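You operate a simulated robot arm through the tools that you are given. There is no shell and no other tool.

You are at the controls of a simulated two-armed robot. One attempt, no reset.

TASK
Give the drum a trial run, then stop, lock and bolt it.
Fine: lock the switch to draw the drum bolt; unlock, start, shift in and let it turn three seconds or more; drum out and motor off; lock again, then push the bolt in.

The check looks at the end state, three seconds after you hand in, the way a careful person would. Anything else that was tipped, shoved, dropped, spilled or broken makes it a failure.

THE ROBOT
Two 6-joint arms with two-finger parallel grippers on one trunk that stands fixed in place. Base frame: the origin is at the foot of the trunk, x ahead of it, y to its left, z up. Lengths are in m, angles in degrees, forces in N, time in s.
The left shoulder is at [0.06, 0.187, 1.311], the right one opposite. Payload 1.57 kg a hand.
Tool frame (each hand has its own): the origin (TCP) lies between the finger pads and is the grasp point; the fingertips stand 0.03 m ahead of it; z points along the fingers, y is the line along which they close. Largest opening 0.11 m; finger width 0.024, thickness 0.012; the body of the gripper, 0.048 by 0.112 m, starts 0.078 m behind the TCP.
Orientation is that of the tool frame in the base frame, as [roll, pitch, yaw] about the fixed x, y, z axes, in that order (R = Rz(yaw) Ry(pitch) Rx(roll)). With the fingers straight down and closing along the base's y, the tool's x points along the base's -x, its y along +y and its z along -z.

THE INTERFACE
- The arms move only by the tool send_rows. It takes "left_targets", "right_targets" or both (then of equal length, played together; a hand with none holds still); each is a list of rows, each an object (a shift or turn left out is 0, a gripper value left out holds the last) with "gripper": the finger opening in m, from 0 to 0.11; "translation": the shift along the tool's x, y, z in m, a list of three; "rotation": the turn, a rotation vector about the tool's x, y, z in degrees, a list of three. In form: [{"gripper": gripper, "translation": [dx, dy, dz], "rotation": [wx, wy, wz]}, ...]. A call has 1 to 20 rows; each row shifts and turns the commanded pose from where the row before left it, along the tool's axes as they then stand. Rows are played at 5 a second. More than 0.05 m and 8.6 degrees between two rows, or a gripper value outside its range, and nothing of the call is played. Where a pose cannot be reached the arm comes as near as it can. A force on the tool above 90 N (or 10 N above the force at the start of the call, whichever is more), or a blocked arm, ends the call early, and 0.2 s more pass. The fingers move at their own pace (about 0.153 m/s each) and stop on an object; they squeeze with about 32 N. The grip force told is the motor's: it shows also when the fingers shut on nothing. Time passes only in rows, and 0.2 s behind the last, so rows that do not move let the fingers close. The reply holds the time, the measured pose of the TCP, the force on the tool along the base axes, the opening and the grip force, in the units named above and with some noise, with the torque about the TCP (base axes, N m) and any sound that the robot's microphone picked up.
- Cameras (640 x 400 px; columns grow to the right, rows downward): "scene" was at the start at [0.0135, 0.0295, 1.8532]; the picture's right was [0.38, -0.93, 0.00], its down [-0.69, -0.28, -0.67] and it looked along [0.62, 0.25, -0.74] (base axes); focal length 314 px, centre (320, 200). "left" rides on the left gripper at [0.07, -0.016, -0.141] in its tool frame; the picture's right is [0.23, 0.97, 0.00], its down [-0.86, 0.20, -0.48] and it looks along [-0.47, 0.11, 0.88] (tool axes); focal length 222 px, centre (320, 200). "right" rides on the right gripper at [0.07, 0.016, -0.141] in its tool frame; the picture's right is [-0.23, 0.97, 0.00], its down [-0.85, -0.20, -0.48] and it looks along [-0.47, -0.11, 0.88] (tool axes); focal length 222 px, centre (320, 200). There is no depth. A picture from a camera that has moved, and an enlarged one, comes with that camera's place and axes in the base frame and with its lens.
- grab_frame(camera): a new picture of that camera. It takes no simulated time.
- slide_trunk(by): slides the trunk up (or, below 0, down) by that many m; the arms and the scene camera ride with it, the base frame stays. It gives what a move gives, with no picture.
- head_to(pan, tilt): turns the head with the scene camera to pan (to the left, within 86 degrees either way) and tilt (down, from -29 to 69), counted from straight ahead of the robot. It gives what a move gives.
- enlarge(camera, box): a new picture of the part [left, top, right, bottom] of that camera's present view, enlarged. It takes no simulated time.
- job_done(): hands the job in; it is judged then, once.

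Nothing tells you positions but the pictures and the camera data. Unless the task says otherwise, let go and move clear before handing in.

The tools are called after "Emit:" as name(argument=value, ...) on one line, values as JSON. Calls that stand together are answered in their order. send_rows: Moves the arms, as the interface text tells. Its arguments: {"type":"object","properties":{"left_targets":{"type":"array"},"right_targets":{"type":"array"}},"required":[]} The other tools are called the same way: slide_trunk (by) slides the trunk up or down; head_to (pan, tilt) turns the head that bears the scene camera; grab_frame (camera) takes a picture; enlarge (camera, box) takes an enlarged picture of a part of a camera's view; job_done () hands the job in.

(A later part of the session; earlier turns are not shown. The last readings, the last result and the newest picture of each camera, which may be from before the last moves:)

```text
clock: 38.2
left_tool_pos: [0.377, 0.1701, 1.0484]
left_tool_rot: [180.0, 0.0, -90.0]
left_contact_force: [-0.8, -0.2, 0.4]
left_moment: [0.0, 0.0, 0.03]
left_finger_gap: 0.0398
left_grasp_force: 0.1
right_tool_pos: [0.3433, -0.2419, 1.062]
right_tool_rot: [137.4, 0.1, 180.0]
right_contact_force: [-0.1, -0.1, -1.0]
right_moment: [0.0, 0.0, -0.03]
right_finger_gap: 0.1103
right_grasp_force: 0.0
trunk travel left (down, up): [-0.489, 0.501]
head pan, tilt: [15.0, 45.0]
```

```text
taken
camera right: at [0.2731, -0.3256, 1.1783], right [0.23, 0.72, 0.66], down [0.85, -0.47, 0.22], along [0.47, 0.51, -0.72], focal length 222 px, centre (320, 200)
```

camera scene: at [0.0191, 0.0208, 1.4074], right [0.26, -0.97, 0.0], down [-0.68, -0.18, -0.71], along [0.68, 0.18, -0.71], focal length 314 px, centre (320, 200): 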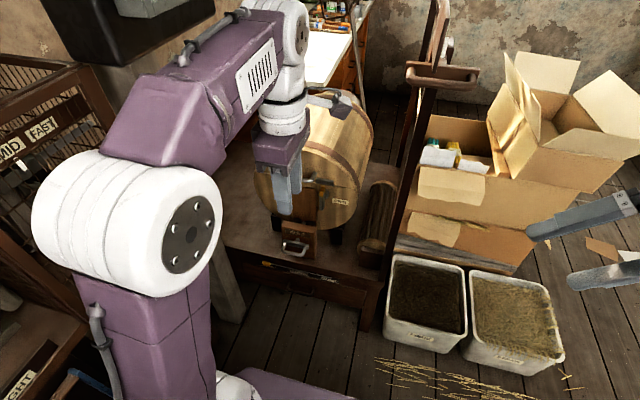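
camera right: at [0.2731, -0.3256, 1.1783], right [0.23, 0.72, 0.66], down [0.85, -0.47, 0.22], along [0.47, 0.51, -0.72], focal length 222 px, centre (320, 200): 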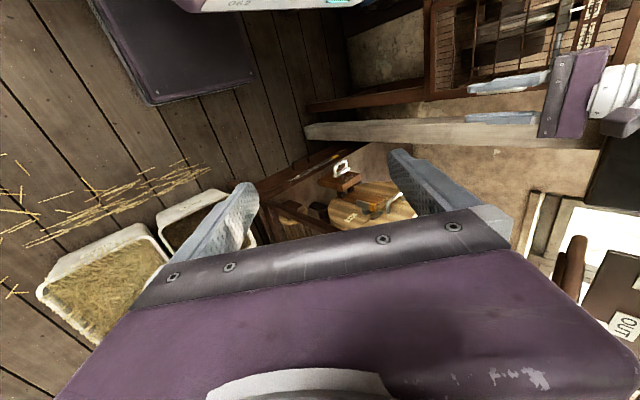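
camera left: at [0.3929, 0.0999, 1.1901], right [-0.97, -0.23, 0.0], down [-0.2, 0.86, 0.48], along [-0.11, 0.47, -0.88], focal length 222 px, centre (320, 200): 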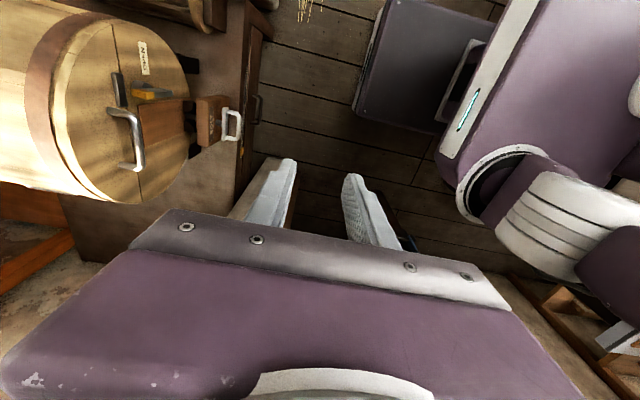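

The bolt is visible in all three cameras. I'll enlarge each to fix its handle position.

Emit:
enlarge(camera="scene", box=[230, 180, 390, 300])

Emit:
enlarge(camera="left", box=[90, 60, 290, 200])

Emit:
enlarge(camera="right", box=[290, 120, 430, 240])

```text
3.33 times, centred on (310, 240) of scene
camera zoom: at [0.0191, 0.0208, 1.4074], right [0.26, -0.97, 0.0], down [-0.68, -0.18, -0.71], along [0.68, 0.18, -0.71], focal length 1047 px, centre (353, 67)
```

zoom: 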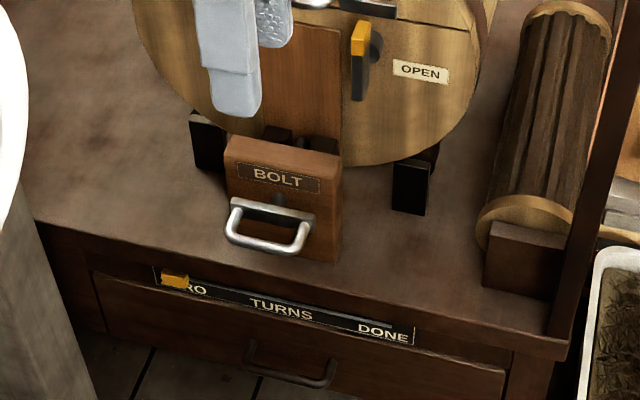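

```text
2.86 times, centred on (190, 130) of left
camera zoom: at [0.3929, 0.0999, 1.1901], right [-0.97, -0.23, 0.0], down [-0.2, 0.86, 0.48], along [-0.11, 0.47, -0.88], focal length 635 px, centre (691, 400)
```

zoom: 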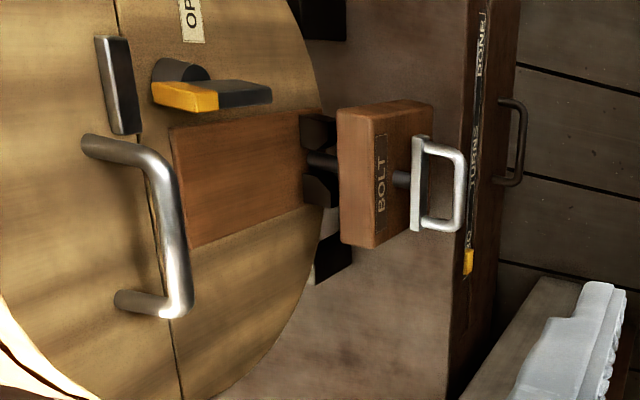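

```text
3.33 times, centred on (360, 180) of right
camera zoom: at [0.2731, -0.3256, 1.1783], right [0.23, 0.72, 0.66], down [0.85, -0.47, 0.22], along [0.47, 0.51, -0.72], focal length 740 px, centre (187, 267)
```

zoom: 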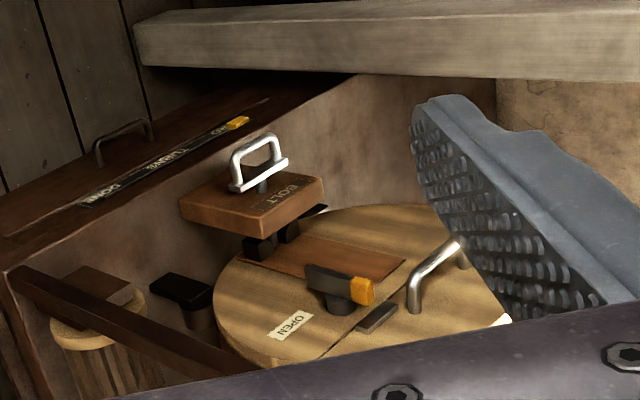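

The bolt handle's bar is at about (0.585, 0.261, 0.547), lying along y. I'll lower the left hand in front of the drum and move above the handle.

Emit:
send_rows(left_targets=[{"gripper": 0.036, "translation": [-0.0086, -0.0104, 0.0426]}, {"translation": [-0.0086, -0.0104, 0.0426]}, {"translation": [-0.0086, -0.0104, 0.0426]}, {"translation": [-0.0086, -0.0104, 0.0426]}, {"translation": [-0.0086, -0.0104, 0.0426]}, {"translation": [-0.0086, -0.0104, 0.0426]}, {"translation": [-0.0086, -0.0104, 0.0426]}])

Emit:
grab_frame(camera="scene")

Emit:
grab_frame(camera="left")

```text
clock: 39.8
left_tool_pos: [0.452, 0.2324, 0.7469]
left_tool_rot: [179.9, 0.0, -90.0]
left_contact_force: [0.9, -0.6, 0.1]
left_moment: [-0.04, 0.01, 0.01]
left_finger_gap: 0.036
left_grasp_force: 0.1
right_tool_pos: [0.3441, -0.242, 1.0604]
right_tool_rot: [137.4, -0.1, -180.0]
right_contact_force: [0.0, 0.9, 0.3]
right_moment: [0.02, -0.01, -0.03]
right_finger_gap: 0.1099
right_grasp_force: 0.1
trunk travel left (down, up): [-0.489, 0.501]
head pan, tilt: [15.0, 45.0]
```

```text
taken
camera scene: at [0.0204, 0.0213, 1.4074], right [0.26, -0.97, 0.0], down [-0.68, -0.18, -0.71], along [0.68, 0.18, -0.71], focal length 314 px, centre (320, 200)
```

scene: 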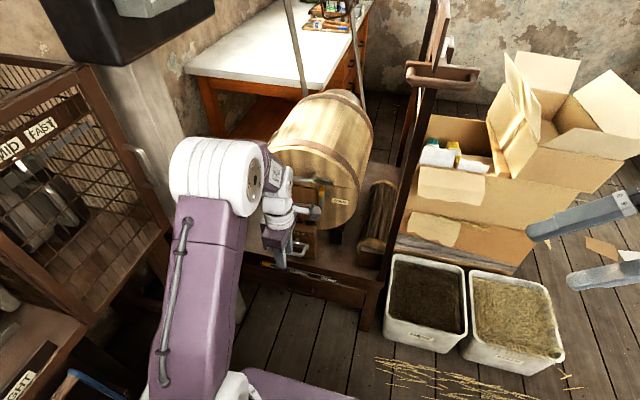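

```text
taken
camera left: at [0.4679, 0.161, 0.8885], right [-0.97, -0.23, 0.0], down [-0.2, 0.86, 0.48], along [-0.11, 0.47, -0.88], focal length 222 px, centre (320, 200)
```

left: 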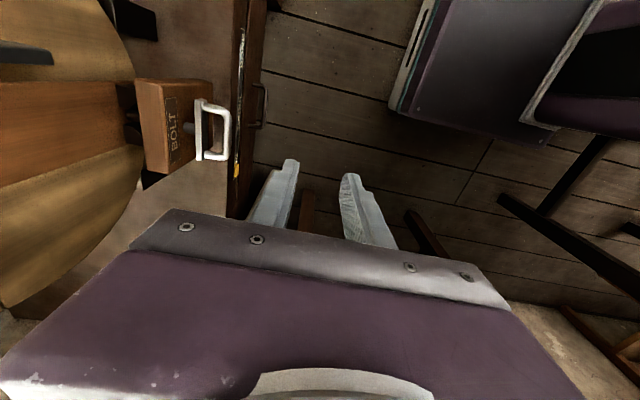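

I'll move above the handle now.

Emit:
send_rows(left_targets=[{"translation": [-0.0069, -0.0325, 0.0168]}, {"translation": [-0.0069, -0.0325, 0.0168]}, {"translation": [-0.0069, -0.0325, 0.0168]}, {"translation": [-0.0069, -0.0325, 0.0168]}])

Emit:
grab_frame(camera="left")

Emit:
enlarge(camera="right", box=[270, 100, 430, 240])

Emit:
enlarge(camera="scene", box=[230, 160, 390, 300])

```text
clock: 40.8
left_tool_pos: [0.5793, 0.2591, 0.6806]
left_tool_rot: [179.9, 0.0, -90.0]
left_contact_force: [-0.1, 0.9, 0.7]
left_moment: [0.0, 0.01, 0.02]
left_finger_gap: 0.0361
left_grasp_force: 0.1
right_tool_pos: [0.3443, -0.2423, 1.0612]
right_tool_rot: [137.5, -0.1, -179.9]
right_contact_force: [0.1, -0.1, 0.1]
right_moment: [-0.01, 0.05, -0.06]
right_finger_gap: 0.1099
right_grasp_force: 0.1
trunk travel left (down, up): [-0.489, 0.501]
head pan, tilt: [15.0, 45.0]
```

```text
taken
camera left: at [0.5957, 0.1879, 0.8212], right [-0.97, -0.23, 0.0], down [-0.2, 0.86, 0.48], along [-0.11, 0.47, -0.88], focal length 222 px, centre (320, 200)
```

left: 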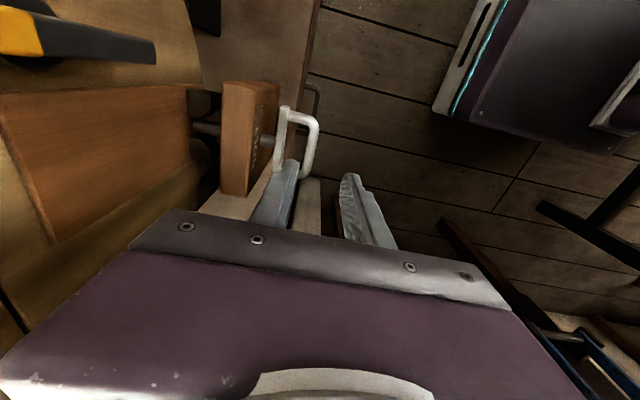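

```text
2.86 times, centred on (350, 170) of right
camera zoom: at [0.2744, -0.3251, 1.1782], right [0.23, 0.72, 0.66], down [0.86, -0.47, 0.22], along [0.47, 0.51, -0.72], focal length 635 px, centre (234, 286)
```

zoom: 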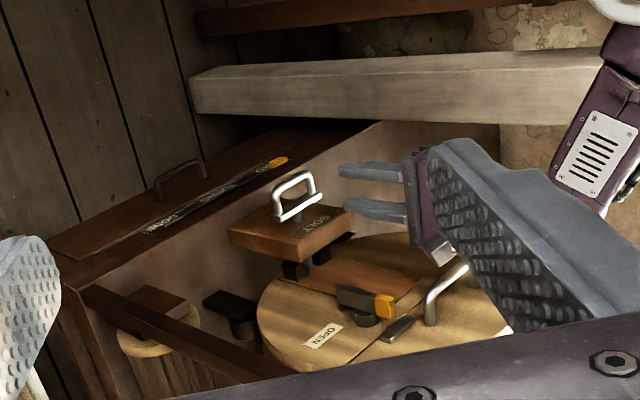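

```text
2.86 times, centred on (310, 230) of scene
camera zoom: at [0.0206, 0.0213, 1.4074], right [0.26, -0.97, 0.0], down [-0.68, -0.18, -0.71], along [0.68, 0.18, -0.71], focal length 898 px, centre (349, 114)
```

zoom: 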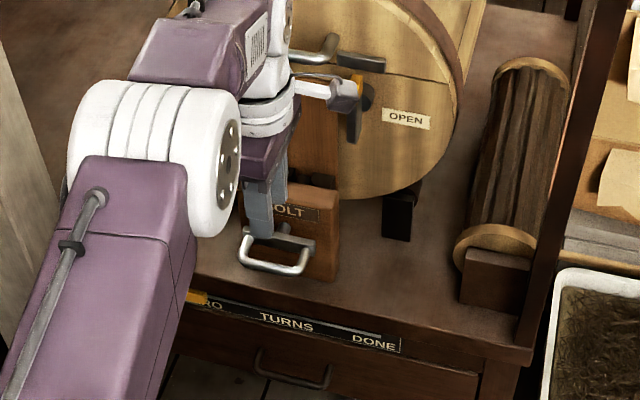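

Aligned: the far finger will go inside the loop. I'll descend onto the bar.

Emit:
send_rows(left_targets=[{"translation": [0, -0.0035, 0.03]}, {"translation": [0, 0, 0.03]}, {"translation": [0, 0, 0.03]}, {"translation": [0, 0, 0.03]}])

Emit:
grab_frame(camera="left")

Emit:
enlarge(camera="right", box=[270, 100, 430, 240])

Emit:
enlarge(camera="scene", box=[230, 160, 390, 300])

```text
clock: 41.8
left_tool_pos: [0.5719, 0.2553, 0.5634]
left_tool_rot: [179.9, -0.1, -90.0]
left_contact_force: [0.0, -0.5, 0.1]
left_moment: [0.01, -0.03, 0.0]
left_finger_gap: 0.0359
left_grasp_force: 0.0
left hand out of reach, approached as far as the arm can: row 4
right_tool_pos: [0.3429, -0.2427, 1.0614]
right_tool_rot: [137.6, 0.0, -179.9]
right_contact_force: [-0.2, 0.0, 0.5]
right_moment: [0.0, -0.01, 0.02]
right_finger_gap: 0.1101
right_grasp_force: 0.0
trunk travel left (down, up): [-0.489, 0.501]
head pan, tilt: [15.0, 45.0]
```

```text
taken
camera left: at [0.589, 0.1854, 0.7059], right [-0.97, -0.23, 0.0], down [-0.2, 0.86, 0.48], along [-0.11, 0.47, -0.88], focal length 222 px, centre (320, 200)
```

left: 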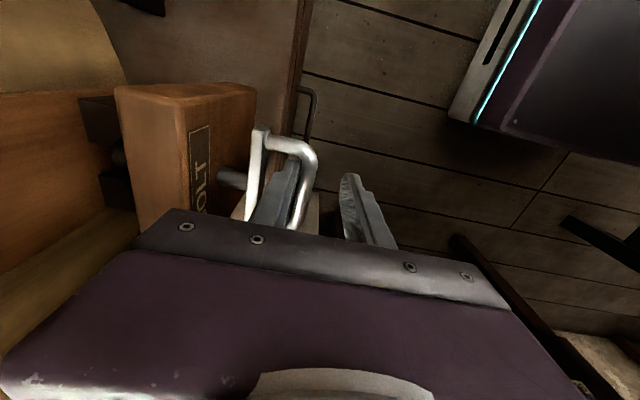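

```text
2.86 times, centred on (350, 170) of right
camera zoom: at [0.273, -0.3258, 1.1783], right [0.23, 0.72, 0.66], down [0.85, -0.47, 0.22], along [0.47, 0.51, -0.72], focal length 635 px, centre (234, 286)
```

zoom: 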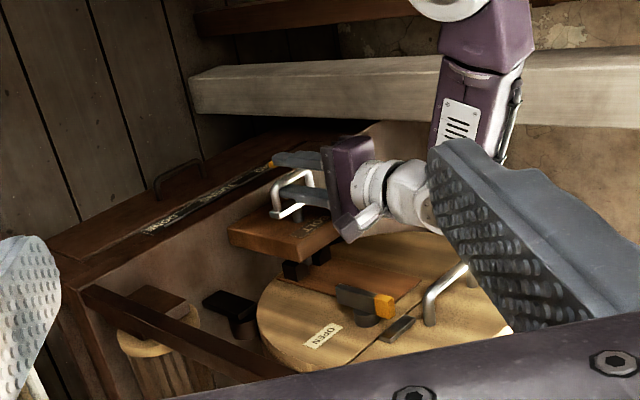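

```text
2.86 times, centred on (310, 230) of scene
camera zoom: at [0.019, 0.0206, 1.4074], right [0.26, -0.97, 0.0], down [-0.68, -0.18, -0.71], along [0.68, 0.18, -0.71], focal length 898 px, centre (349, 114)
```

zoom: 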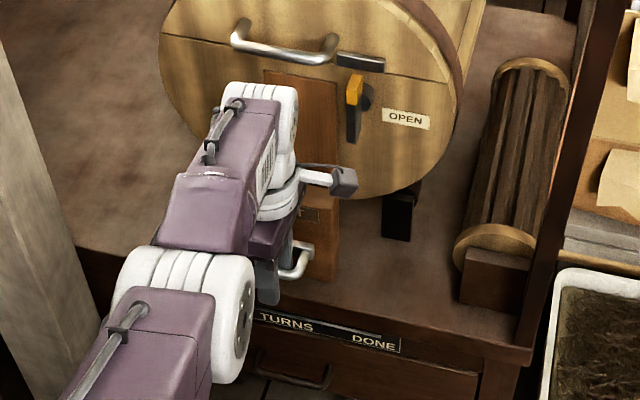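

The far finger is inside the loop. I'll close on the bar.

Emit:
send_rows(left_targets=[{"gripper": 0.0}, {"gripper": 0.0}, {"gripper": 0.0}])

Emit:
grab_frame(camera="left")

```text
clock: 42.6
left_tool_pos: [0.5727, 0.256, 0.563]
left_tool_rot: [180.0, 0.1, -90.1]
left_contact_force: [-0.8, -1.7, -3.7]
left_moment: [0.03, 0.05, 0.74]
left_finger_gap: 0.0118
left_grasp_force: 29.8
right_tool_pos: [0.3433, -0.2424, 1.0622]
right_tool_rot: [137.5, 0.0, -180.0]
right_contact_force: [-0.1, 0.0, -0.1]
right_moment: [0.05, 0.0, -0.01]
right_finger_gap: 0.1104
right_grasp_force: 0.0
trunk travel left (down, up): [-0.489, 0.501]
head pan, tilt: [15.0, 45.0]
```

```text
taken
camera left: at [0.5896, 0.1855, 0.7058], right [-0.97, -0.23, 0.0], down [-0.2, 0.86, 0.48], along [-0.11, 0.47, -0.88], focal length 222 px, centre (320, 200)
```

left: 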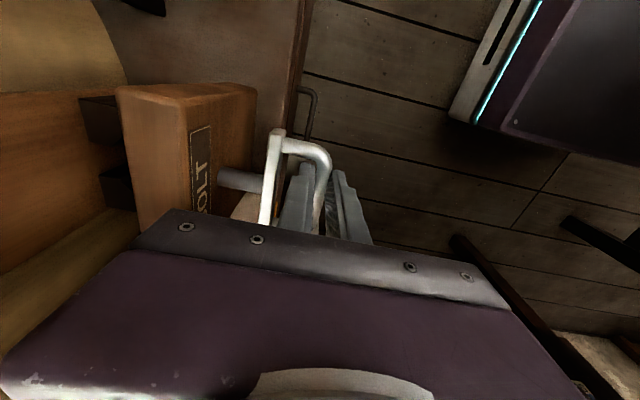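

Gripped, and the bolt already moved a little as the fingers centred. I'll pull it out toward the robot in small steps.

Emit:
send_rows(left_targets=[{"translation": [0, 0.01, 0]}, {"translation": [0, 0.01, 0]}, {"translation": [0, 0.01, 0]}])

Emit:
grab_frame(camera="left")

Emit:
enlarge(camera="right", box=[270, 100, 430, 240])

```text
clock: 43.4
left_tool_pos: [0.5693, 0.2583, 0.5609]
left_tool_rot: [-179.9, 0.1, -90.0]
left_contact_force: [0.9, -13.3, 18.2]
left_moment: [-0.32, 0.0, 0.74]
left_finger_gap: 0.0127
left_grasp_force: 29.6
left hand out of reach, approached as far as the arm can: row 1, 2, 3
right_tool_pos: [0.3405, -0.2439, 1.0619]
right_tool_rot: [137.4, 0.2, 179.9]
right_contact_force: [-0.1, 0.6, -0.7]
right_moment: [-0.01, 0.04, 0.04]
right_finger_gap: 0.1101
right_grasp_force: 0.0
trunk travel left (down, up): [-0.489, 0.501]
head pan, tilt: [15.0, 45.0]
```

```text
taken
camera left: at [0.5847, 0.1888, 0.7021], right [-0.97, -0.23, 0.0], down [-0.2, 0.85, 0.48], along [-0.11, 0.47, -0.88], focal length 222 px, centre (320, 200)
```

left: 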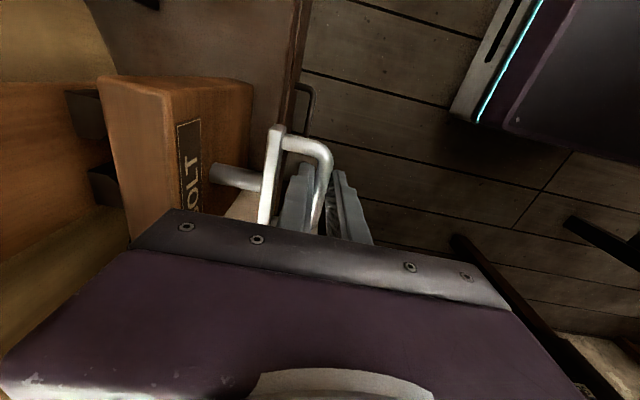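

```text
2.86 times, centred on (350, 170) of right
camera zoom: at [0.2714, -0.3276, 1.1784], right [0.23, 0.72, 0.66], down [0.85, -0.47, 0.22], along [0.47, 0.51, -0.72], focal length 635 px, centre (234, 286)
```

zoom: 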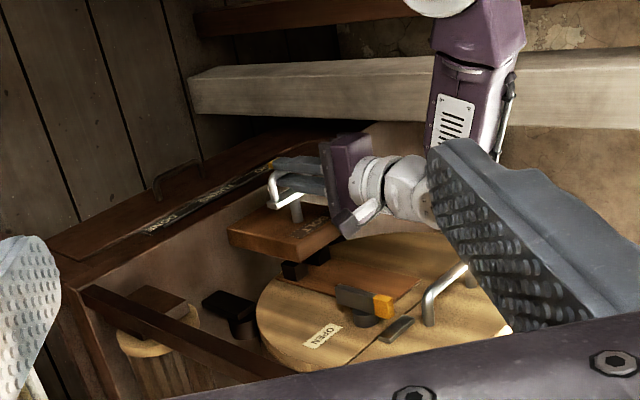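

The arm reports being at its reach edge, so the pull didn't fully take. I'll try two more small pulls and watch the response.

Emit:
send_rows(left_targets=[{"translation": [0, 0.01, -0.003]}, {"translation": [0, 0.01, -0.003]}])

Emit:
grab_frame(camera="left")

Emit:
grab_frame(camera="scene")

```text
clock: 44.0
left_tool_pos: [0.5681, 0.2595, 0.5593]
left_tool_rot: [179.9, 0.1, -90.0]
left_contact_force: [2.0, -10.0, 19.3]
left_moment: [-0.19, -0.01, 0.67]
left_finger_gap: 0.0119
left_grasp_force: 28.8
left hand out of reach, approached as far as the arm can: row 1, 2
right_tool_pos: [0.341, -0.2433, 1.0626]
right_tool_rot: [137.3, 0.1, 180.0]
right_contact_force: [0.1, 0.2, 0.3]
right_moment: [-0.01, 0.0, -0.02]
right_finger_gap: 0.1101
right_grasp_force: 0.0
trunk travel left (down, up): [-0.489, 0.501]
head pan, tilt: [15.0, 45.0]
```

```text
taken
camera left: at [0.5841, 0.1889, 0.7015], right [-0.97, -0.23, 0.0], down [-0.2, 0.85, 0.48], along [-0.11, 0.47, -0.88], focal length 222 px, centre (320, 200)
```

left: 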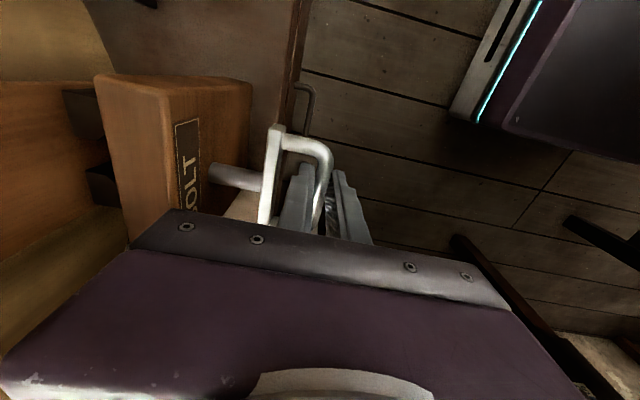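

```text
taken
camera scene: at [0.0164, 0.0182, 1.4076], right [0.26, -0.97, 0.0], down [-0.68, -0.18, -0.71], along [0.68, 0.18, -0.71], focal length 314 px, centre (320, 200)
```

scene: 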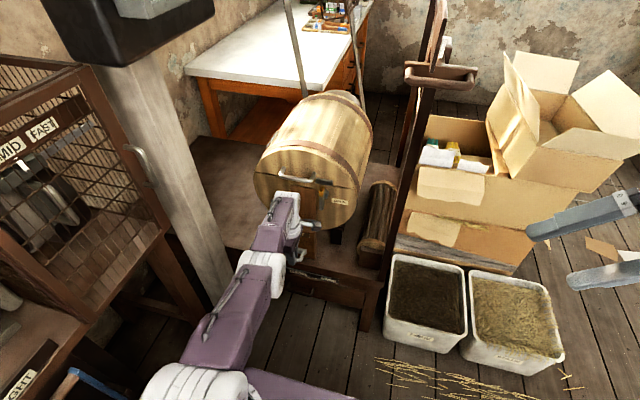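

The arm is stretched straight and its solver is stuck there. I'll release the handle, lift off, and re-approach from a better posture.

Emit:
send_rows(left_targets=[{"gripper": 0.036}, {"gripper": 0.036}, {"gripper": 0.036}])

Emit:
grab_frame(camera="left")

```text
clock: 44.8
left_tool_pos: [0.567, 0.2596, 0.5567]
left_tool_rot: [179.9, 0.0, -90.0]
left_contact_force: [-0.6, 0.6, -0.1]
left_moment: [0.01, 0.0, 0.01]
left_finger_gap: 0.0358
left_grasp_force: 0.1
right_tool_pos: [0.3432, -0.2418, 1.0615]
right_tool_rot: [137.5, 0.1, 180.0]
right_contact_force: [0.3, -0.3, 0.7]
right_moment: [0.04, 0.02, 0.04]
right_finger_gap: 0.1101
right_grasp_force: 0.0
trunk travel left (down, up): [-0.489, 0.501]
head pan, tilt: [15.0, 45.0]
```

```text
taken
camera left: at [0.5851, 0.1901, 0.6991], right [-0.97, -0.23, 0.0], down [-0.2, 0.86, 0.48], along [-0.11, 0.47, -0.88], focal length 222 px, centre (320, 200)
```

left: 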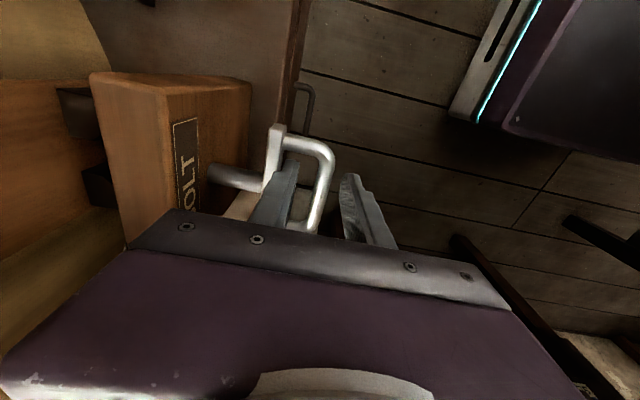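

Now I'll lift straight up out of the loop.

Emit:
send_rows(left_targets=[{"translation": [0, 0, -0.02]}, {"translation": [0, 0, -0.03]}, {"translation": [0, 0, -0.03]}, {"translation": [0, 0, -0.03]}])

Emit:
grab_frame(camera="left")

Emit:
enlarge(camera="right", box=[270, 100, 430, 240])

```text
clock: 45.8
left_tool_pos: [0.5894, 0.2655, 0.6659]
left_tool_rot: [179.9, 0.1, -90.0]
left_contact_force: [0.3, 0.2, -0.5]
left_moment: [0.0, 0.01, 0.01]
left_finger_gap: 0.0359
left_grasp_force: 0.0
left hand out of reach, approached as far as the arm can: row 1, 2, 3
right_tool_pos: [0.3435, -0.2433, 1.0612]
right_tool_rot: [137.5, 0.0, -180.0]
right_contact_force: [-0.6, 0.2, 0.4]
right_moment: [0.03, -0.01, -0.01]
right_finger_gap: 0.1099
right_grasp_force: 0.0
trunk travel left (down, up): [-0.489, 0.501]
head pan, tilt: [15.0, 45.0]
```

```text
taken
camera left: at [0.6063, 0.1938, 0.8078], right [-0.97, -0.23, 0.0], down [-0.2, 0.86, 0.48], along [-0.11, 0.47, -0.88], focal length 222 px, centre (320, 200)
```

left: 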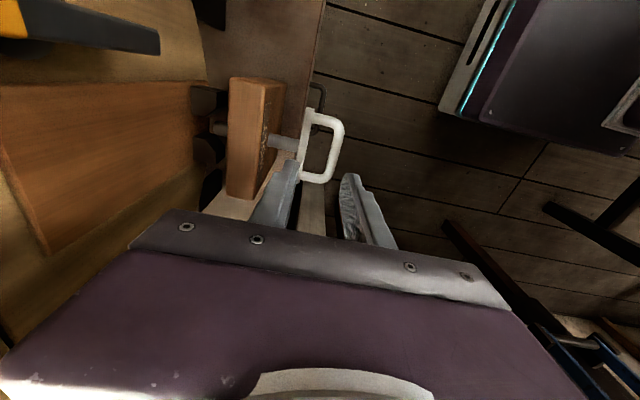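

```text
2.86 times, centred on (350, 170) of right
camera zoom: at [0.2729, -0.3259, 1.1783], right [0.23, 0.72, 0.66], down [0.85, -0.47, 0.22], along [0.47, 0.51, -0.72], focal length 635 px, centre (234, 286)
```

zoom: 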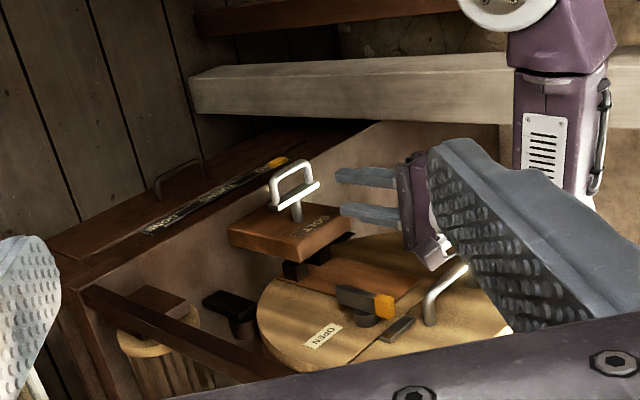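

The bolt is drawn partway. I'll check whether the arm now follows a pull-back motion at this height.

Emit:
send_rows(left_targets=[{"translation": [0, 0.03, 0]}, {"translation": [0, 0.03, 0]}])

```text
clock: 46.4
left_tool_pos: [0.5888, 0.2704, 0.661]
left_tool_rot: [179.9, 0.1, -90.0]
left_contact_force: [0.0, 0.9, 0.0]
left_moment: [-0.01, -0.01, -0.02]
left_finger_gap: 0.0361
left_grasp_force: 0.2
left hand out of reach, approached as far as the arm can: row 1, 2
right_tool_pos: [0.3429, -0.2429, 1.0612]
right_tool_rot: [137.6, 0.0, -179.9]
right_contact_force: [-0.5, -0.5, 0.5]
right_moment: [0.01, 0.02, 0.04]
right_finger_gap: 0.1097
right_grasp_force: 0.1
trunk travel left (down, up): [-0.489, 0.501]
head pan, tilt: [15.0, 45.0]
```

Still stuck at full stretch. Tilting the fingers forward pulls the wrist back, which should unlock it; I'll tilt in place.

Emit:
send_rows(left_targets=[{"rotation": [8.5, 0, 0]}, {"rotation": [8.5, 0, 0]}, {"rotation": [8.5, 0, 0]}, {"rotation": [8.5, 0, 0]}])

Emit:
grab_frame(camera="scene")

```text
clock: 47.4
left_tool_pos: [0.7035, 0.2901, 0.6482]
left_tool_rot: [-146.0, 0.0, -90.2]
left_contact_force: [-44.8, -13.5, 24.5]
left_moment: [-0.09, 0.04, -0.37]
left_finger_gap: 0.013
left_grasp_force: 0.1
left hand out of reach, approached as far as the arm can: row 1, 2, 3, 4
right_tool_pos: [0.3328, -0.2447, 1.0648]
right_tool_rot: [137.3, 0.5, -180.0]
right_contact_force: [-0.2, 0.4, 0.2]
right_moment: [-0.02, 0.03, 0.04]
right_finger_gap: 0.1101
right_grasp_force: 0.2
trunk travel left (down, up): [-0.489, 0.501]
head pan, tilt: [15.0, 45.0]
```

```text
taken
camera scene: at [0.007, 0.017, 1.408], right [0.26, -0.97, 0.0], down [-0.68, -0.18, -0.71], along [0.69, 0.18, -0.7], focal length 314 px, centre (320, 200)
```

scene: 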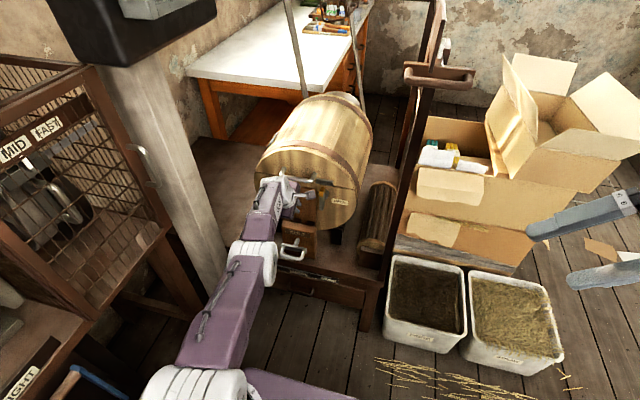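

The wrist stayed put and the fingertips swung into the drum front. I'll reverse that tilt right away.

Emit:
send_rows(left_targets=[{"rotation": [-8.5, 0, 0]}, {"rotation": [-8.5, 0, 0]}])

Emit:
grab_frame(camera="left")

```text
clock: 48.0
left_tool_pos: [0.6548, 0.283, 0.6502]
left_tool_rot: [-163.0, 0.1, -90.1]
left_contact_force: [1.3, 0.2, 0.2]
left_moment: [-0.01, 0.01, 0.0]
left_finger_gap: 0.0361
left_grasp_force: 0.1
left hand out of reach, approached as far as the arm can: row 1, 2
right_tool_pos: [0.3411, -0.2421, 1.0617]
right_tool_rot: [137.5, 0.1, -179.8]
right_contact_force: [-0.8, -0.2, 0.2]
right_moment: [-0.01, -0.03, -0.02]
right_finger_gap: 0.1096
right_grasp_force: 0.0
trunk travel left (down, up): [-0.489, 0.501]
head pan, tilt: [15.0, 45.0]
```

```text
taken
camera left: at [0.6292, 0.2125, 0.7908], right [-0.93, -0.23, -0.29], down [-0.33, 0.85, 0.4], along [0.15, 0.47, -0.87], focal length 222 px, centre (320, 200)
```

left: 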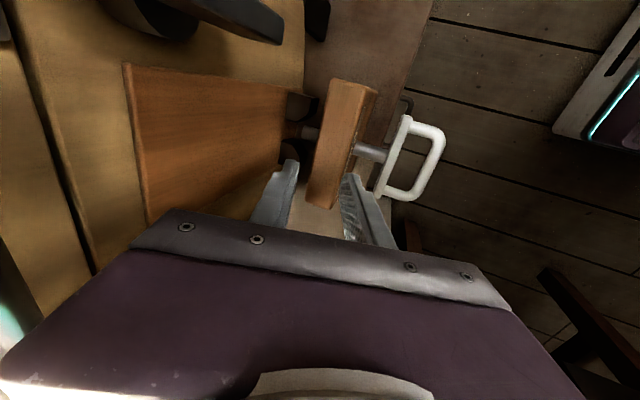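

Contact is gone. I'll finish returning the hand to vertical, check nothing on the drum was disturbed, then raise the trunk so I can free the arm's elbow in open space.

Emit:
send_rows(left_targets=[{"rotation": [-8.5, 0, 0]}, {"rotation": [-8.5, 0, 0]}])

Emit:
slide_trunk(by=0.25)

Emit:
grab_frame(camera="left")

Emit:
grab_frame(camera="scene")

Emit:
grab_frame(camera="right")

```text
clock: 48.6
left_tool_pos: [0.5882, 0.2728, 0.6586]
left_tool_rot: [180.0, 0.0, -90.0]
left_contact_force: [0.6, 0.7, 0.0]
left_moment: [-0.02, -0.03, -0.01]
left_finger_gap: 0.0359
left_grasp_force: 0.0
left hand out of reach, approached as far as the arm can: row 1, 2
right_tool_pos: [0.3424, -0.2433, 1.0618]
right_tool_rot: [137.5, 0.0, -180.0]
right_contact_force: [-0.2, -0.4, 0.1]
right_moment: [0.0, -0.01, -0.01]
right_finger_gap: 0.11
right_grasp_force: 0.0
trunk travel left (down, up): [-0.489, 0.501]
head pan, tilt: [15.0, 45.0]
```

```text
clock: 51.2
left_tool_pos: [0.5892, 0.2714, 0.9087]
left_tool_rot: [180.0, -0.1, -89.9]
left_contact_force: [-0.2, 0.3, -0.1]
left_moment: [-0.04, 0.0, 0.06]
left_finger_gap: 0.0361
left_grasp_force: 0.1
right_tool_pos: [0.3424, -0.2409, 1.3107]
right_tool_rot: [137.6, 0.0, -180.0]
right_contact_force: [-0.2, -0.6, 0.0]
right_moment: [-0.04, -0.03, 0.0]
right_finger_gap: 0.1098
right_grasp_force: 0.0
trunk travel left (down, up): [-0.739, 0.251]
head pan, tilt: [15.0, 45.0]
```

```text
taken
camera left: at [0.6059, 0.2019, 1.0496], right [-0.97, -0.23, 0.0], down [-0.2, 0.86, 0.48], along [-0.11, 0.47, -0.88], focal length 222 px, centre (320, 200)
```

left: 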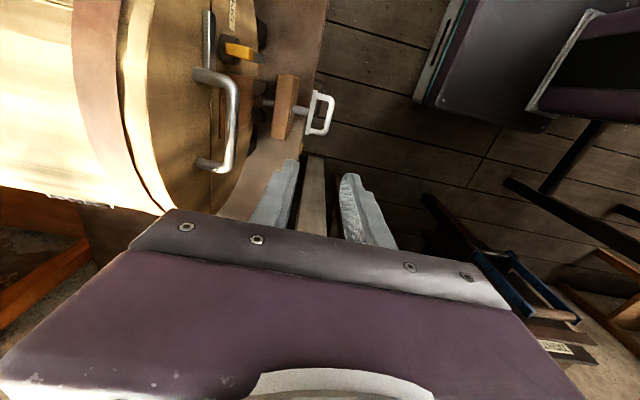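

```text
taken
camera scene: at [0.0193, 0.0207, 1.6574], right [0.26, -0.97, 0.0], down [-0.68, -0.18, -0.71], along [0.68, 0.18, -0.71], focal length 314 px, centre (320, 200)
```

scene: 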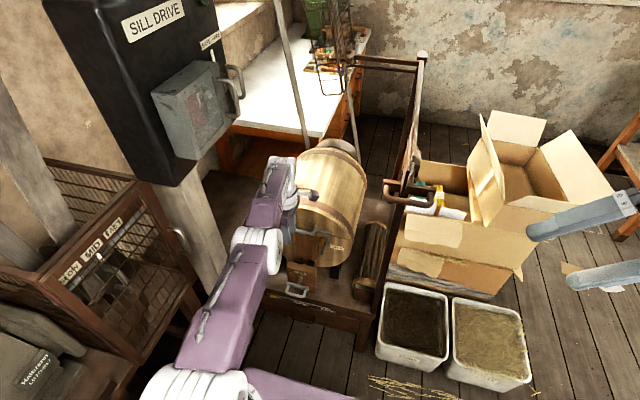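

```text
taken
camera right: at [0.2733, -0.3256, 1.4282], right [0.23, 0.72, 0.66], down [0.85, -0.47, 0.22], along [0.47, 0.51, -0.72], focal length 222 px, centre (320, 200)
```

right: 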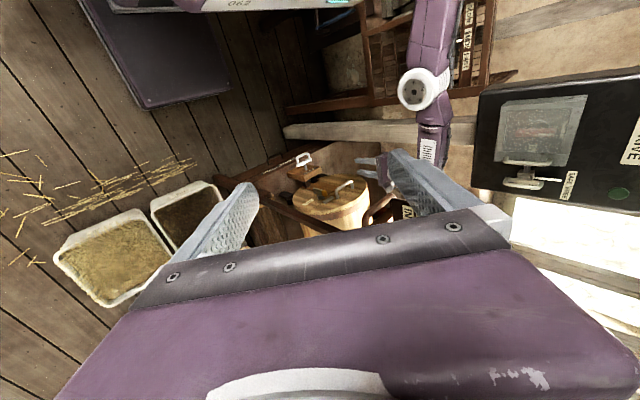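

Nothing looks disturbed. In open space now, I'll command downward-and-back moves to bend the elbow again.

Emit:
send_rows(left_targets=[{"translation": [0, 0.02, 0.03]}, {"translation": [0, 0.02, 0.03]}])

```text
clock: 51.8
left_tool_pos: [0.575, 0.2762, 0.8442]
left_tool_rot: [179.8, 0.0, -90.0]
left_contact_force: [0.2, -0.2, 0.2]
left_moment: [-0.01, 0.03, 0.01]
left_finger_gap: 0.036
left_grasp_force: 0.1
left hand out of reach, approached as far as the arm can: row 1, 2
right_tool_pos: [0.343, -0.2432, 1.3116]
right_tool_rot: [137.6, 0.1, 179.9]
right_contact_force: [0.7, 0.4, 0.7]
right_moment: [0.01, -0.03, -0.01]
right_finger_gap: 0.1099
right_grasp_force: 0.1
trunk travel left (down, up): [-0.739, 0.251]
head pan, tilt: [15.0, 45.0]
```

The hand is still on the reach sphere. At the panel, a sideways move with a yaw turn freed it, so I'll try the same here.

Emit:
send_rows(left_targets=[{"translation": [0.02, 0, 0], "rotation": [0, 0, 8.3]}, {"translation": [0.02, 0, 0], "rotation": [0, 0, 8.3]}])

```text
clock: 52.4
left_tool_pos: [0.5807, 0.2375, 0.8413]
left_tool_rot: [179.8, 0.0, -106.6]
left_contact_force: [-0.6, 0.4, 0.0]
left_moment: [0.0, -0.02, 0.0]
left_finger_gap: 0.0364
left_grasp_force: 0.1
left hand out of reach, approached as far as the arm can: row 1, 2
right_tool_pos: [0.3433, -0.2433, 1.3112]
right_tool_rot: [137.6, 0.0, -180.0]
right_contact_force: [0.5, 0.4, -0.1]
right_moment: [0.04, 0.01, -0.04]
right_finger_gap: 0.1099
right_grasp_force: 0.0
trunk travel left (down, up): [-0.739, 0.251]
head pan, tilt: [15.0, 45.0]
```

Still at the edge. I'll move the hand upward along the sphere in open space, where the arm freed itself earlier.

Emit:
send_rows(left_targets=[{"translation": [0, 0, -0.045]}, {"translation": [0, 0, -0.045]}, {"translation": [0, 0, -0.045]}, {"translation": [0, 0, -0.045]}, {"translation": [0, 0, -0.045]}])

```text
clock: 53.6
left_tool_pos: [0.5892, 0.2388, 1.0656]
left_tool_rot: [179.9, 0.0, -106.7]
left_contact_force: [-0.6, -0.4, -0.1]
left_moment: [0.0, -0.02, -0.01]
left_finger_gap: 0.0357
left_grasp_force: 0.1
left hand out of reach, approached as far as the arm can: row 1, 2, 5
right_tool_pos: [0.3421, -0.2426, 1.3124]
right_tool_rot: [137.5, 0.0, -180.0]
right_contact_force: [0.4, 0.5, 0.5]
right_moment: [0.02, -0.03, 0.0]
right_finger_gap: 0.1101
right_grasp_force: 0.1
trunk travel left (down, up): [-0.739, 0.251]
head pan, tilt: [15.0, 45.0]
```

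Partly free. I'll try pulling inward from here.

Emit:
send_rows(left_targets=[{"translation": [0.01, 0.03, 0]}, {"translation": [0.01, 0.03, 0]}])

```text
clock: 54.2
left_tool_pos: [0.5862, 0.2394, 1.0653]
left_tool_rot: [179.9, 0.0, -106.7]
left_contact_force: [-0.7, -0.4, -0.4]
left_moment: [-0.03, 0.01, 0.02]
left_finger_gap: 0.036
left_grasp_force: 0.1
left hand out of reach, approached as far as the arm can: row 1, 2
right_tool_pos: [0.3426, -0.2425, 1.3121]
right_tool_rot: [137.4, -0.1, -180.0]
right_contact_force: [-0.1, 0.2, 0.0]
right_moment: [0.03, 0.0, -0.03]
right_finger_gap: 0.1098
right_grasp_force: 0.0
trunk travel left (down, up): [-0.739, 0.251]
head pan, tilt: [15.0, 45.0]
```

It's beginning to come inward. I'll continue up and back.

Emit:
send_rows(left_targets=[{"translation": [0, 0.02, -0.04]}, {"translation": [0, 0.02, -0.04]}, {"translation": [0, 0.02, -0.04]}, {"translation": [0, 0.02, -0.04]}])

Emit:
grab_frame(camera="scene")

```text
clock: 55.2
left_tool_pos: [0.5282, 0.2651, 1.2228]
left_tool_rot: [-180.0, 0.0, -106.5]
left_contact_force: [-0.9, 0.0, -0.4]
left_moment: [0.0, -0.04, 0.02]
left_finger_gap: 0.0359
left_grasp_force: 0.1
left hand out of reach, approached as far as the arm can: row 1, 2, 3
right_tool_pos: [0.3412, -0.2428, 1.312]
right_tool_rot: [137.5, 0.1, -180.0]
right_contact_force: [-1.0, 0.3, 0.5]
right_moment: [0.03, -0.04, 0.01]
right_finger_gap: 0.11
right_grasp_force: 0.0
trunk travel left (down, up): [-0.739, 0.251]
head pan, tilt: [15.0, 45.0]
```

```text
taken
camera scene: at [0.0173, 0.0205, 1.6574], right [0.26, -0.97, 0.0], down [-0.68, -0.18, -0.71], along [0.68, 0.18, -0.71], focal length 314 px, centre (320, 200)
```

scene: 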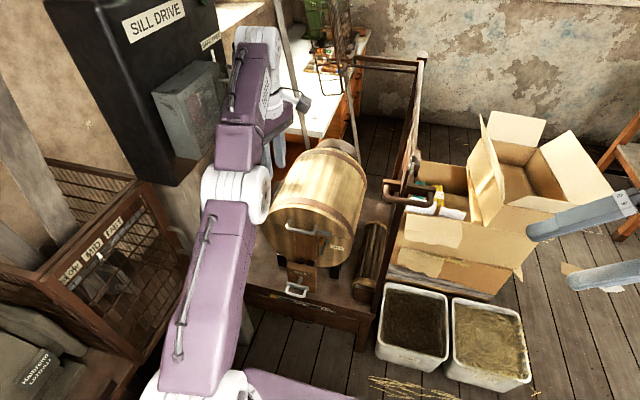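

Row 4 was reached. I'll test an inward move again from this higher pose.

Emit:
send_rows(left_targets=[{"translation": [0, 0.03, 0]}, {"translation": [0, 0.03, 0]}])

```text
clock: 55.8
left_tool_pos: [0.529, 0.2652, 1.2216]
left_tool_rot: [179.9, 0.0, -106.6]
left_contact_force: [-0.4, 0.5, 0.3]
left_moment: [-0.01, -0.01, -0.03]
left_finger_gap: 0.0358
left_grasp_force: 0.2
left hand out of reach, approached as far as the arm can: row 1, 2
right_tool_pos: [0.3428, -0.2429, 1.3123]
right_tool_rot: [137.5, 0.0, -180.0]
right_contact_force: [-1.1, -0.5, -0.4]
right_moment: [0.02, 0.01, -0.02]
right_finger_gap: 0.1101
right_grasp_force: 0.1
trunk travel left (down, up): [-0.739, 0.251]
head pan, tilt: [15.0, 45.0]
```

Likely the elbow has folded slightly the wrong way past straight and sits at a joint stop. I'll push outward to straighten, then go down and back so it bends the right way.

Emit:
send_rows(left_targets=[{"translation": [0, -0.04, 0]}, {"translation": [0, 0.01, 0.045]}, {"translation": [0, 0.02, 0.04]}, {"translation": [0, 0.03, 0.03]}])

```text
clock: 56.8
left_tool_pos: [0.536, 0.2676, 1.2]
left_tool_rot: [179.4, -0.4, -106.6]
left_contact_force: [0.4, -0.5, -0.3]
left_moment: [0.06, -0.02, -0.01]
left_finger_gap: 0.0363
left_grasp_force: 0.1
left hand out of reach, approached as far as the arm can: row 1, 2, 3, 4
right_tool_pos: [0.3432, -0.2417, 1.3121]
right_tool_rot: [137.5, 0.0, -180.0]
right_contact_force: [-0.2, 0.3, -0.4]
right_moment: [0.03, 0.03, -0.03]
right_finger_gap: 0.1098
right_grasp_force: 0.1
trunk travel left (down, up): [-0.739, 0.251]
head pan, tilt: [15.0, 45.0]
```

It has come slightly inside the sphere. I'll hold for a couple of rows to see whether it converges.

Emit:
send_rows(left_targets=[{"translation": [0, 0, 0]}, {"translation": [0, 0, 0]}, {"translation": [0, 0, 0]}])

Emit:
grab_frame(camera="left")

Emit:
grab_frame(camera="scene")

Emit:
grab_frame(camera="right")

```text
clock: 57.6
left_tool_pos: [0.5352, 0.2673, 1.1999]
left_tool_rot: [179.3, -0.4, -106.5]
left_contact_force: [-0.2, 0.2, -0.5]
left_moment: [0.0, 0.01, 0.01]
left_finger_gap: 0.0358
left_grasp_force: 0.0
right_tool_pos: [0.3431, -0.2431, 1.3117]
right_tool_rot: [137.5, 0.1, 180.0]
right_contact_force: [0.2, 0.4, 0.7]
right_moment: [0.03, 0.01, -0.02]
right_finger_gap: 0.1103
right_grasp_force: 0.0
trunk travel left (down, up): [-0.739, 0.251]
head pan, tilt: [15.0, 45.0]
```

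```text
taken
camera left: at [0.5334, 0.196, 1.3414], right [-1.0, 0.06, 0.01], down [0.06, 0.88, 0.48], along [0.02, 0.48, -0.88], focal length 222 px, centre (320, 200)
```

left: 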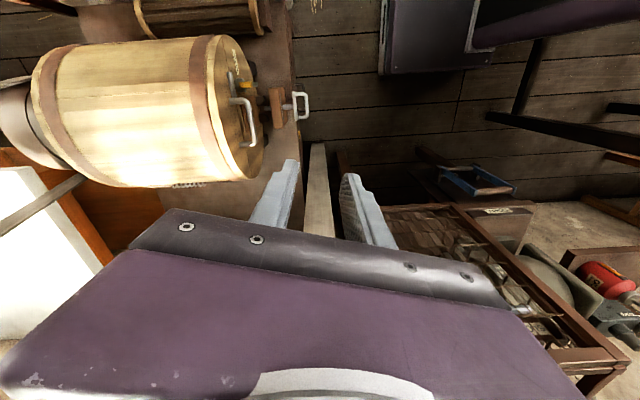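

```text
taken
camera scene: at [0.0192, 0.0208, 1.6574], right [0.26, -0.97, 0.0], down [-0.68, -0.18, -0.71], along [0.68, 0.18, -0.71], focal length 314 px, centre (320, 200)
```

scene: 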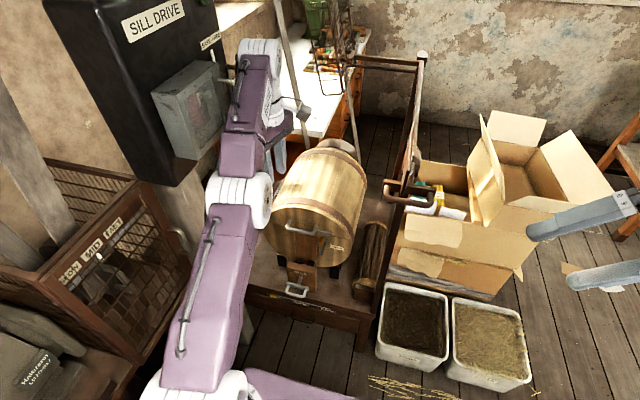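

```text
taken
camera right: at [0.2732, -0.3255, 1.4283], right [0.23, 0.72, 0.66], down [0.85, -0.47, 0.22], along [0.47, 0.51, -0.72], focal length 222 px, centre (320, 200)
```

right: 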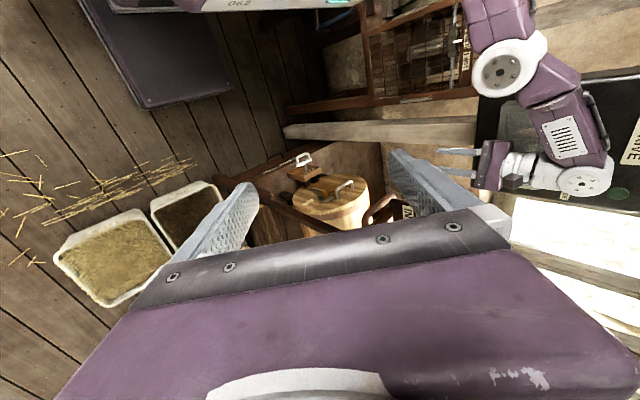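

The right view shows the left elbow bent the wrong way (below the line). I'll push outward while sweeping down along the sphere, which should carry the elbow through straight to the proper side.

Emit:
send_rows(left_targets=[{"translation": [0, -0.02, 0]}, {"translation": [0, -0.02, 0.04]}, {"translation": [0, -0.02, 0.04]}, {"translation": [0, -0.01, 0.04]}, {"translation": [0, 0, 0.045]}])

Emit:
grab_frame(camera="right")

```text
clock: 58.8
left_tool_pos: [0.5925, 0.2497, 1.0327]
left_tool_rot: [179.8, -0.1, -106.5]
left_contact_force: [-0.1, -0.4, 0.2]
left_moment: [-0.04, 0.01, -0.01]
left_finger_gap: 0.0357
left_grasp_force: 0.0
left hand out of reach, approached as far as the arm can: row 1, 3, 5
right_tool_pos: [0.3441, -0.2411, 1.3117]
right_tool_rot: [137.5, -0.1, 180.0]
right_contact_force: [-0.6, 0.6, -0.3]
right_moment: [0.0, -0.01, 0.0]
right_finger_gap: 0.1099
right_grasp_force: 0.1
trunk travel left (down, up): [-0.739, 0.251]
head pan, tilt: [15.0, 45.0]
```

```text
taken
camera right: at [0.2744, -0.3251, 1.4282], right [0.23, 0.72, 0.66], down [0.86, -0.47, 0.22], along [0.47, 0.51, -0.72], focal length 222 px, centre (320, 200)
```

right: 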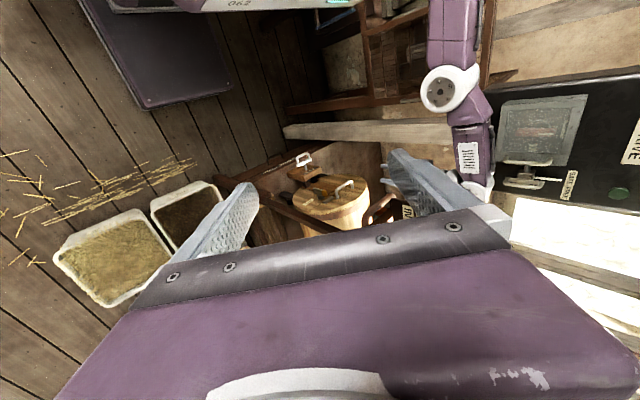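

Now nearly straight. I'll continue downward with a slight inward component.

Emit:
send_rows(left_targets=[{"translation": [0, -0.005, 0.04]}, {"translation": [0, 0.002, 0.045]}, {"translation": [0, 0.008, 0.045]}, {"translation": [0, 0.02, 0.04]}])

Emit:
grab_frame(camera="right")

```text
clock: 59.8
left_tool_pos: [0.5814, 0.2579, 0.8597]
left_tool_rot: [179.8, 0.0, -106.6]
left_contact_force: [0.0, 0.1, 0.8]
left_moment: [0.0, -0.04, -0.01]
left_finger_gap: 0.0359
left_grasp_force: 0.1
left hand out of reach, approached as far as the arm can: row 4
right_tool_pos: [0.3446, -0.2418, 1.3117]
right_tool_rot: [137.4, 0.1, -179.9]
right_contact_force: [-0.1, 0.6, 0.4]
right_moment: [-0.02, -0.02, -0.01]
right_finger_gap: 0.1102
right_grasp_force: 0.1
trunk travel left (down, up): [-0.739, 0.251]
head pan, tilt: [15.0, 45.0]
```

```text
taken
camera right: at [0.2738, -0.3249, 1.4284], right [0.23, 0.72, 0.66], down [0.85, -0.47, 0.22], along [0.47, 0.51, -0.72], focal length 222 px, centre (320, 200)
```

right: 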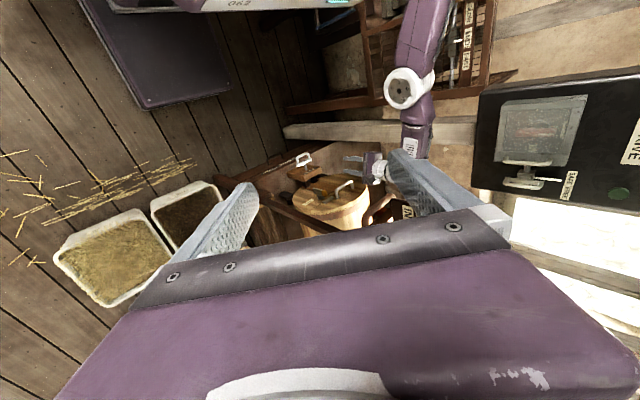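

Still bent slightly the wrong way. Below shoulder height, moving down pushes outward naturally, so I'll sweep down with a firm outward push, then pull inward.

Emit:
send_rows(left_targets=[{"translation": [0, -0.03, 0.035]}, {"translation": [0, -0.03, 0.035]}, {"translation": [0, -0.03, 0.035]}, {"translation": [0, -0.03, 0.035]}, {"translation": [0, 0.045, 0.02]}])

Emit:
grab_frame(camera="right")

```text
clock: 61.0
left_tool_pos: [0.5483, 0.2322, 0.7474]
left_tool_rot: [-180.0, -0.1, -106.6]
left_contact_force: [0.3, 1.0, 0.1]
left_moment: [-0.02, 0.0, -0.03]
left_finger_gap: 0.0359
left_grasp_force: 0.1
left hand out of reach, approached as far as the arm can: row 1, 2, 3, 4, 5
right_tool_pos: [0.342, -0.2424, 1.3134]
right_tool_rot: [137.5, 0.0, 179.9]
right_contact_force: [0.9, 0.1, 0.2]
right_moment: [-0.01, 0.0, 0.0]
right_finger_gap: 0.11
right_grasp_force: 0.0
trunk travel left (down, up): [-0.739, 0.251]
head pan, tilt: [15.0, 45.0]
```

```text
taken
camera right: at [0.273, -0.3244, 1.4287], right [0.23, 0.72, 0.66], down [0.85, -0.47, 0.22], along [0.47, 0.51, -0.72], focal length 222 px, centre (320, 200)
```

right: 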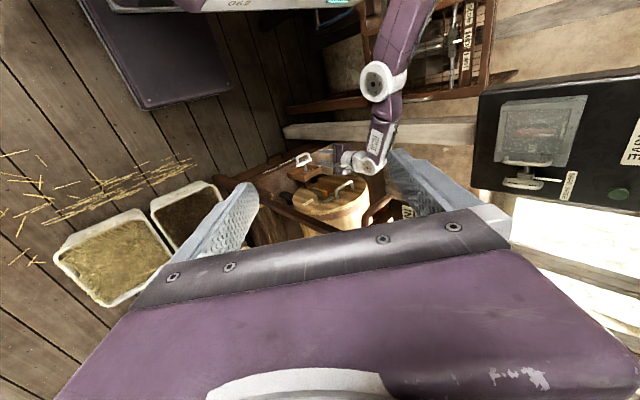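

I'll zoom on the elbow to see which way it's bent.

Emit:
enlarge(camera="right", box=[320, 0, 480, 200])

Emit:
grab_frame(camera="scene")

```text
2.00 times, centred on (400, 100) of right
camera zoom: at [0.273, -0.3244, 1.4287], right [0.23, 0.72, 0.66], down [0.85, -0.47, 0.22], along [0.47, 0.51, -0.72], focal length 444 px, centre (160, 400)
```

zoom: 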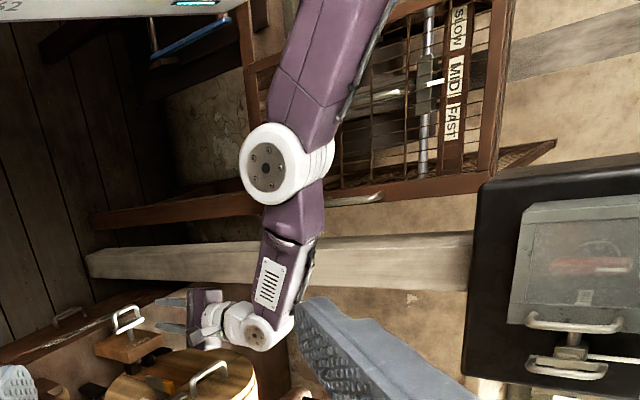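

```text
taken
camera scene: at [0.019, 0.0222, 1.6574], right [0.26, -0.97, 0.0], down [-0.68, -0.18, -0.71], along [0.68, 0.18, -0.71], focal length 314 px, centre (320, 200)
```

scene: 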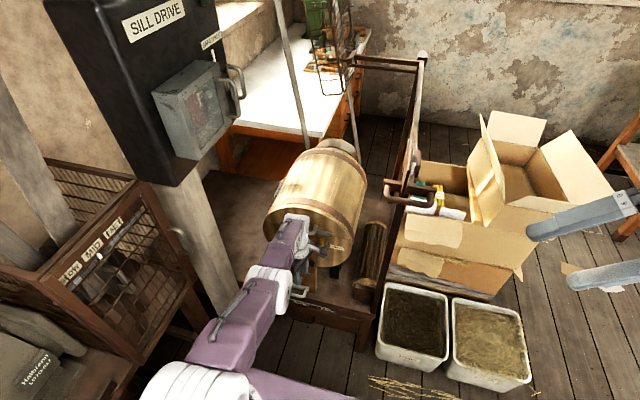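

I'll test a plain inward pull from this low pose.

Emit:
send_rows(left_targets=[{"translation": [0, 0.04, -0.01]}, {"translation": [0, 0.04, -0.01]}])

```text
clock: 61.6
left_tool_pos: [0.4846, 0.2581, 0.7694]
left_tool_rot: [-178.4, 0.9, -106.5]
left_contact_force: [-13.8, -1.6, -7.2]
left_moment: [0.26, -1.37, -0.02]
left_finger_gap: 0.0357
left_grasp_force: 0.0
left hand out of reach, approached as far as the arm can: row 1
right_tool_pos: [0.3418, -0.2426, 1.3121]
right_tool_rot: [137.4, 0.0, 180.0]
right_contact_force: [0.7, 0.5, -0.5]
right_moment: [0.05, 0.0, -0.03]
right_finger_gap: 0.1099
right_grasp_force: 0.0
trunk travel left (down, up): [-0.739, 0.251]
head pan, tilt: [15.0, 45.0]
```

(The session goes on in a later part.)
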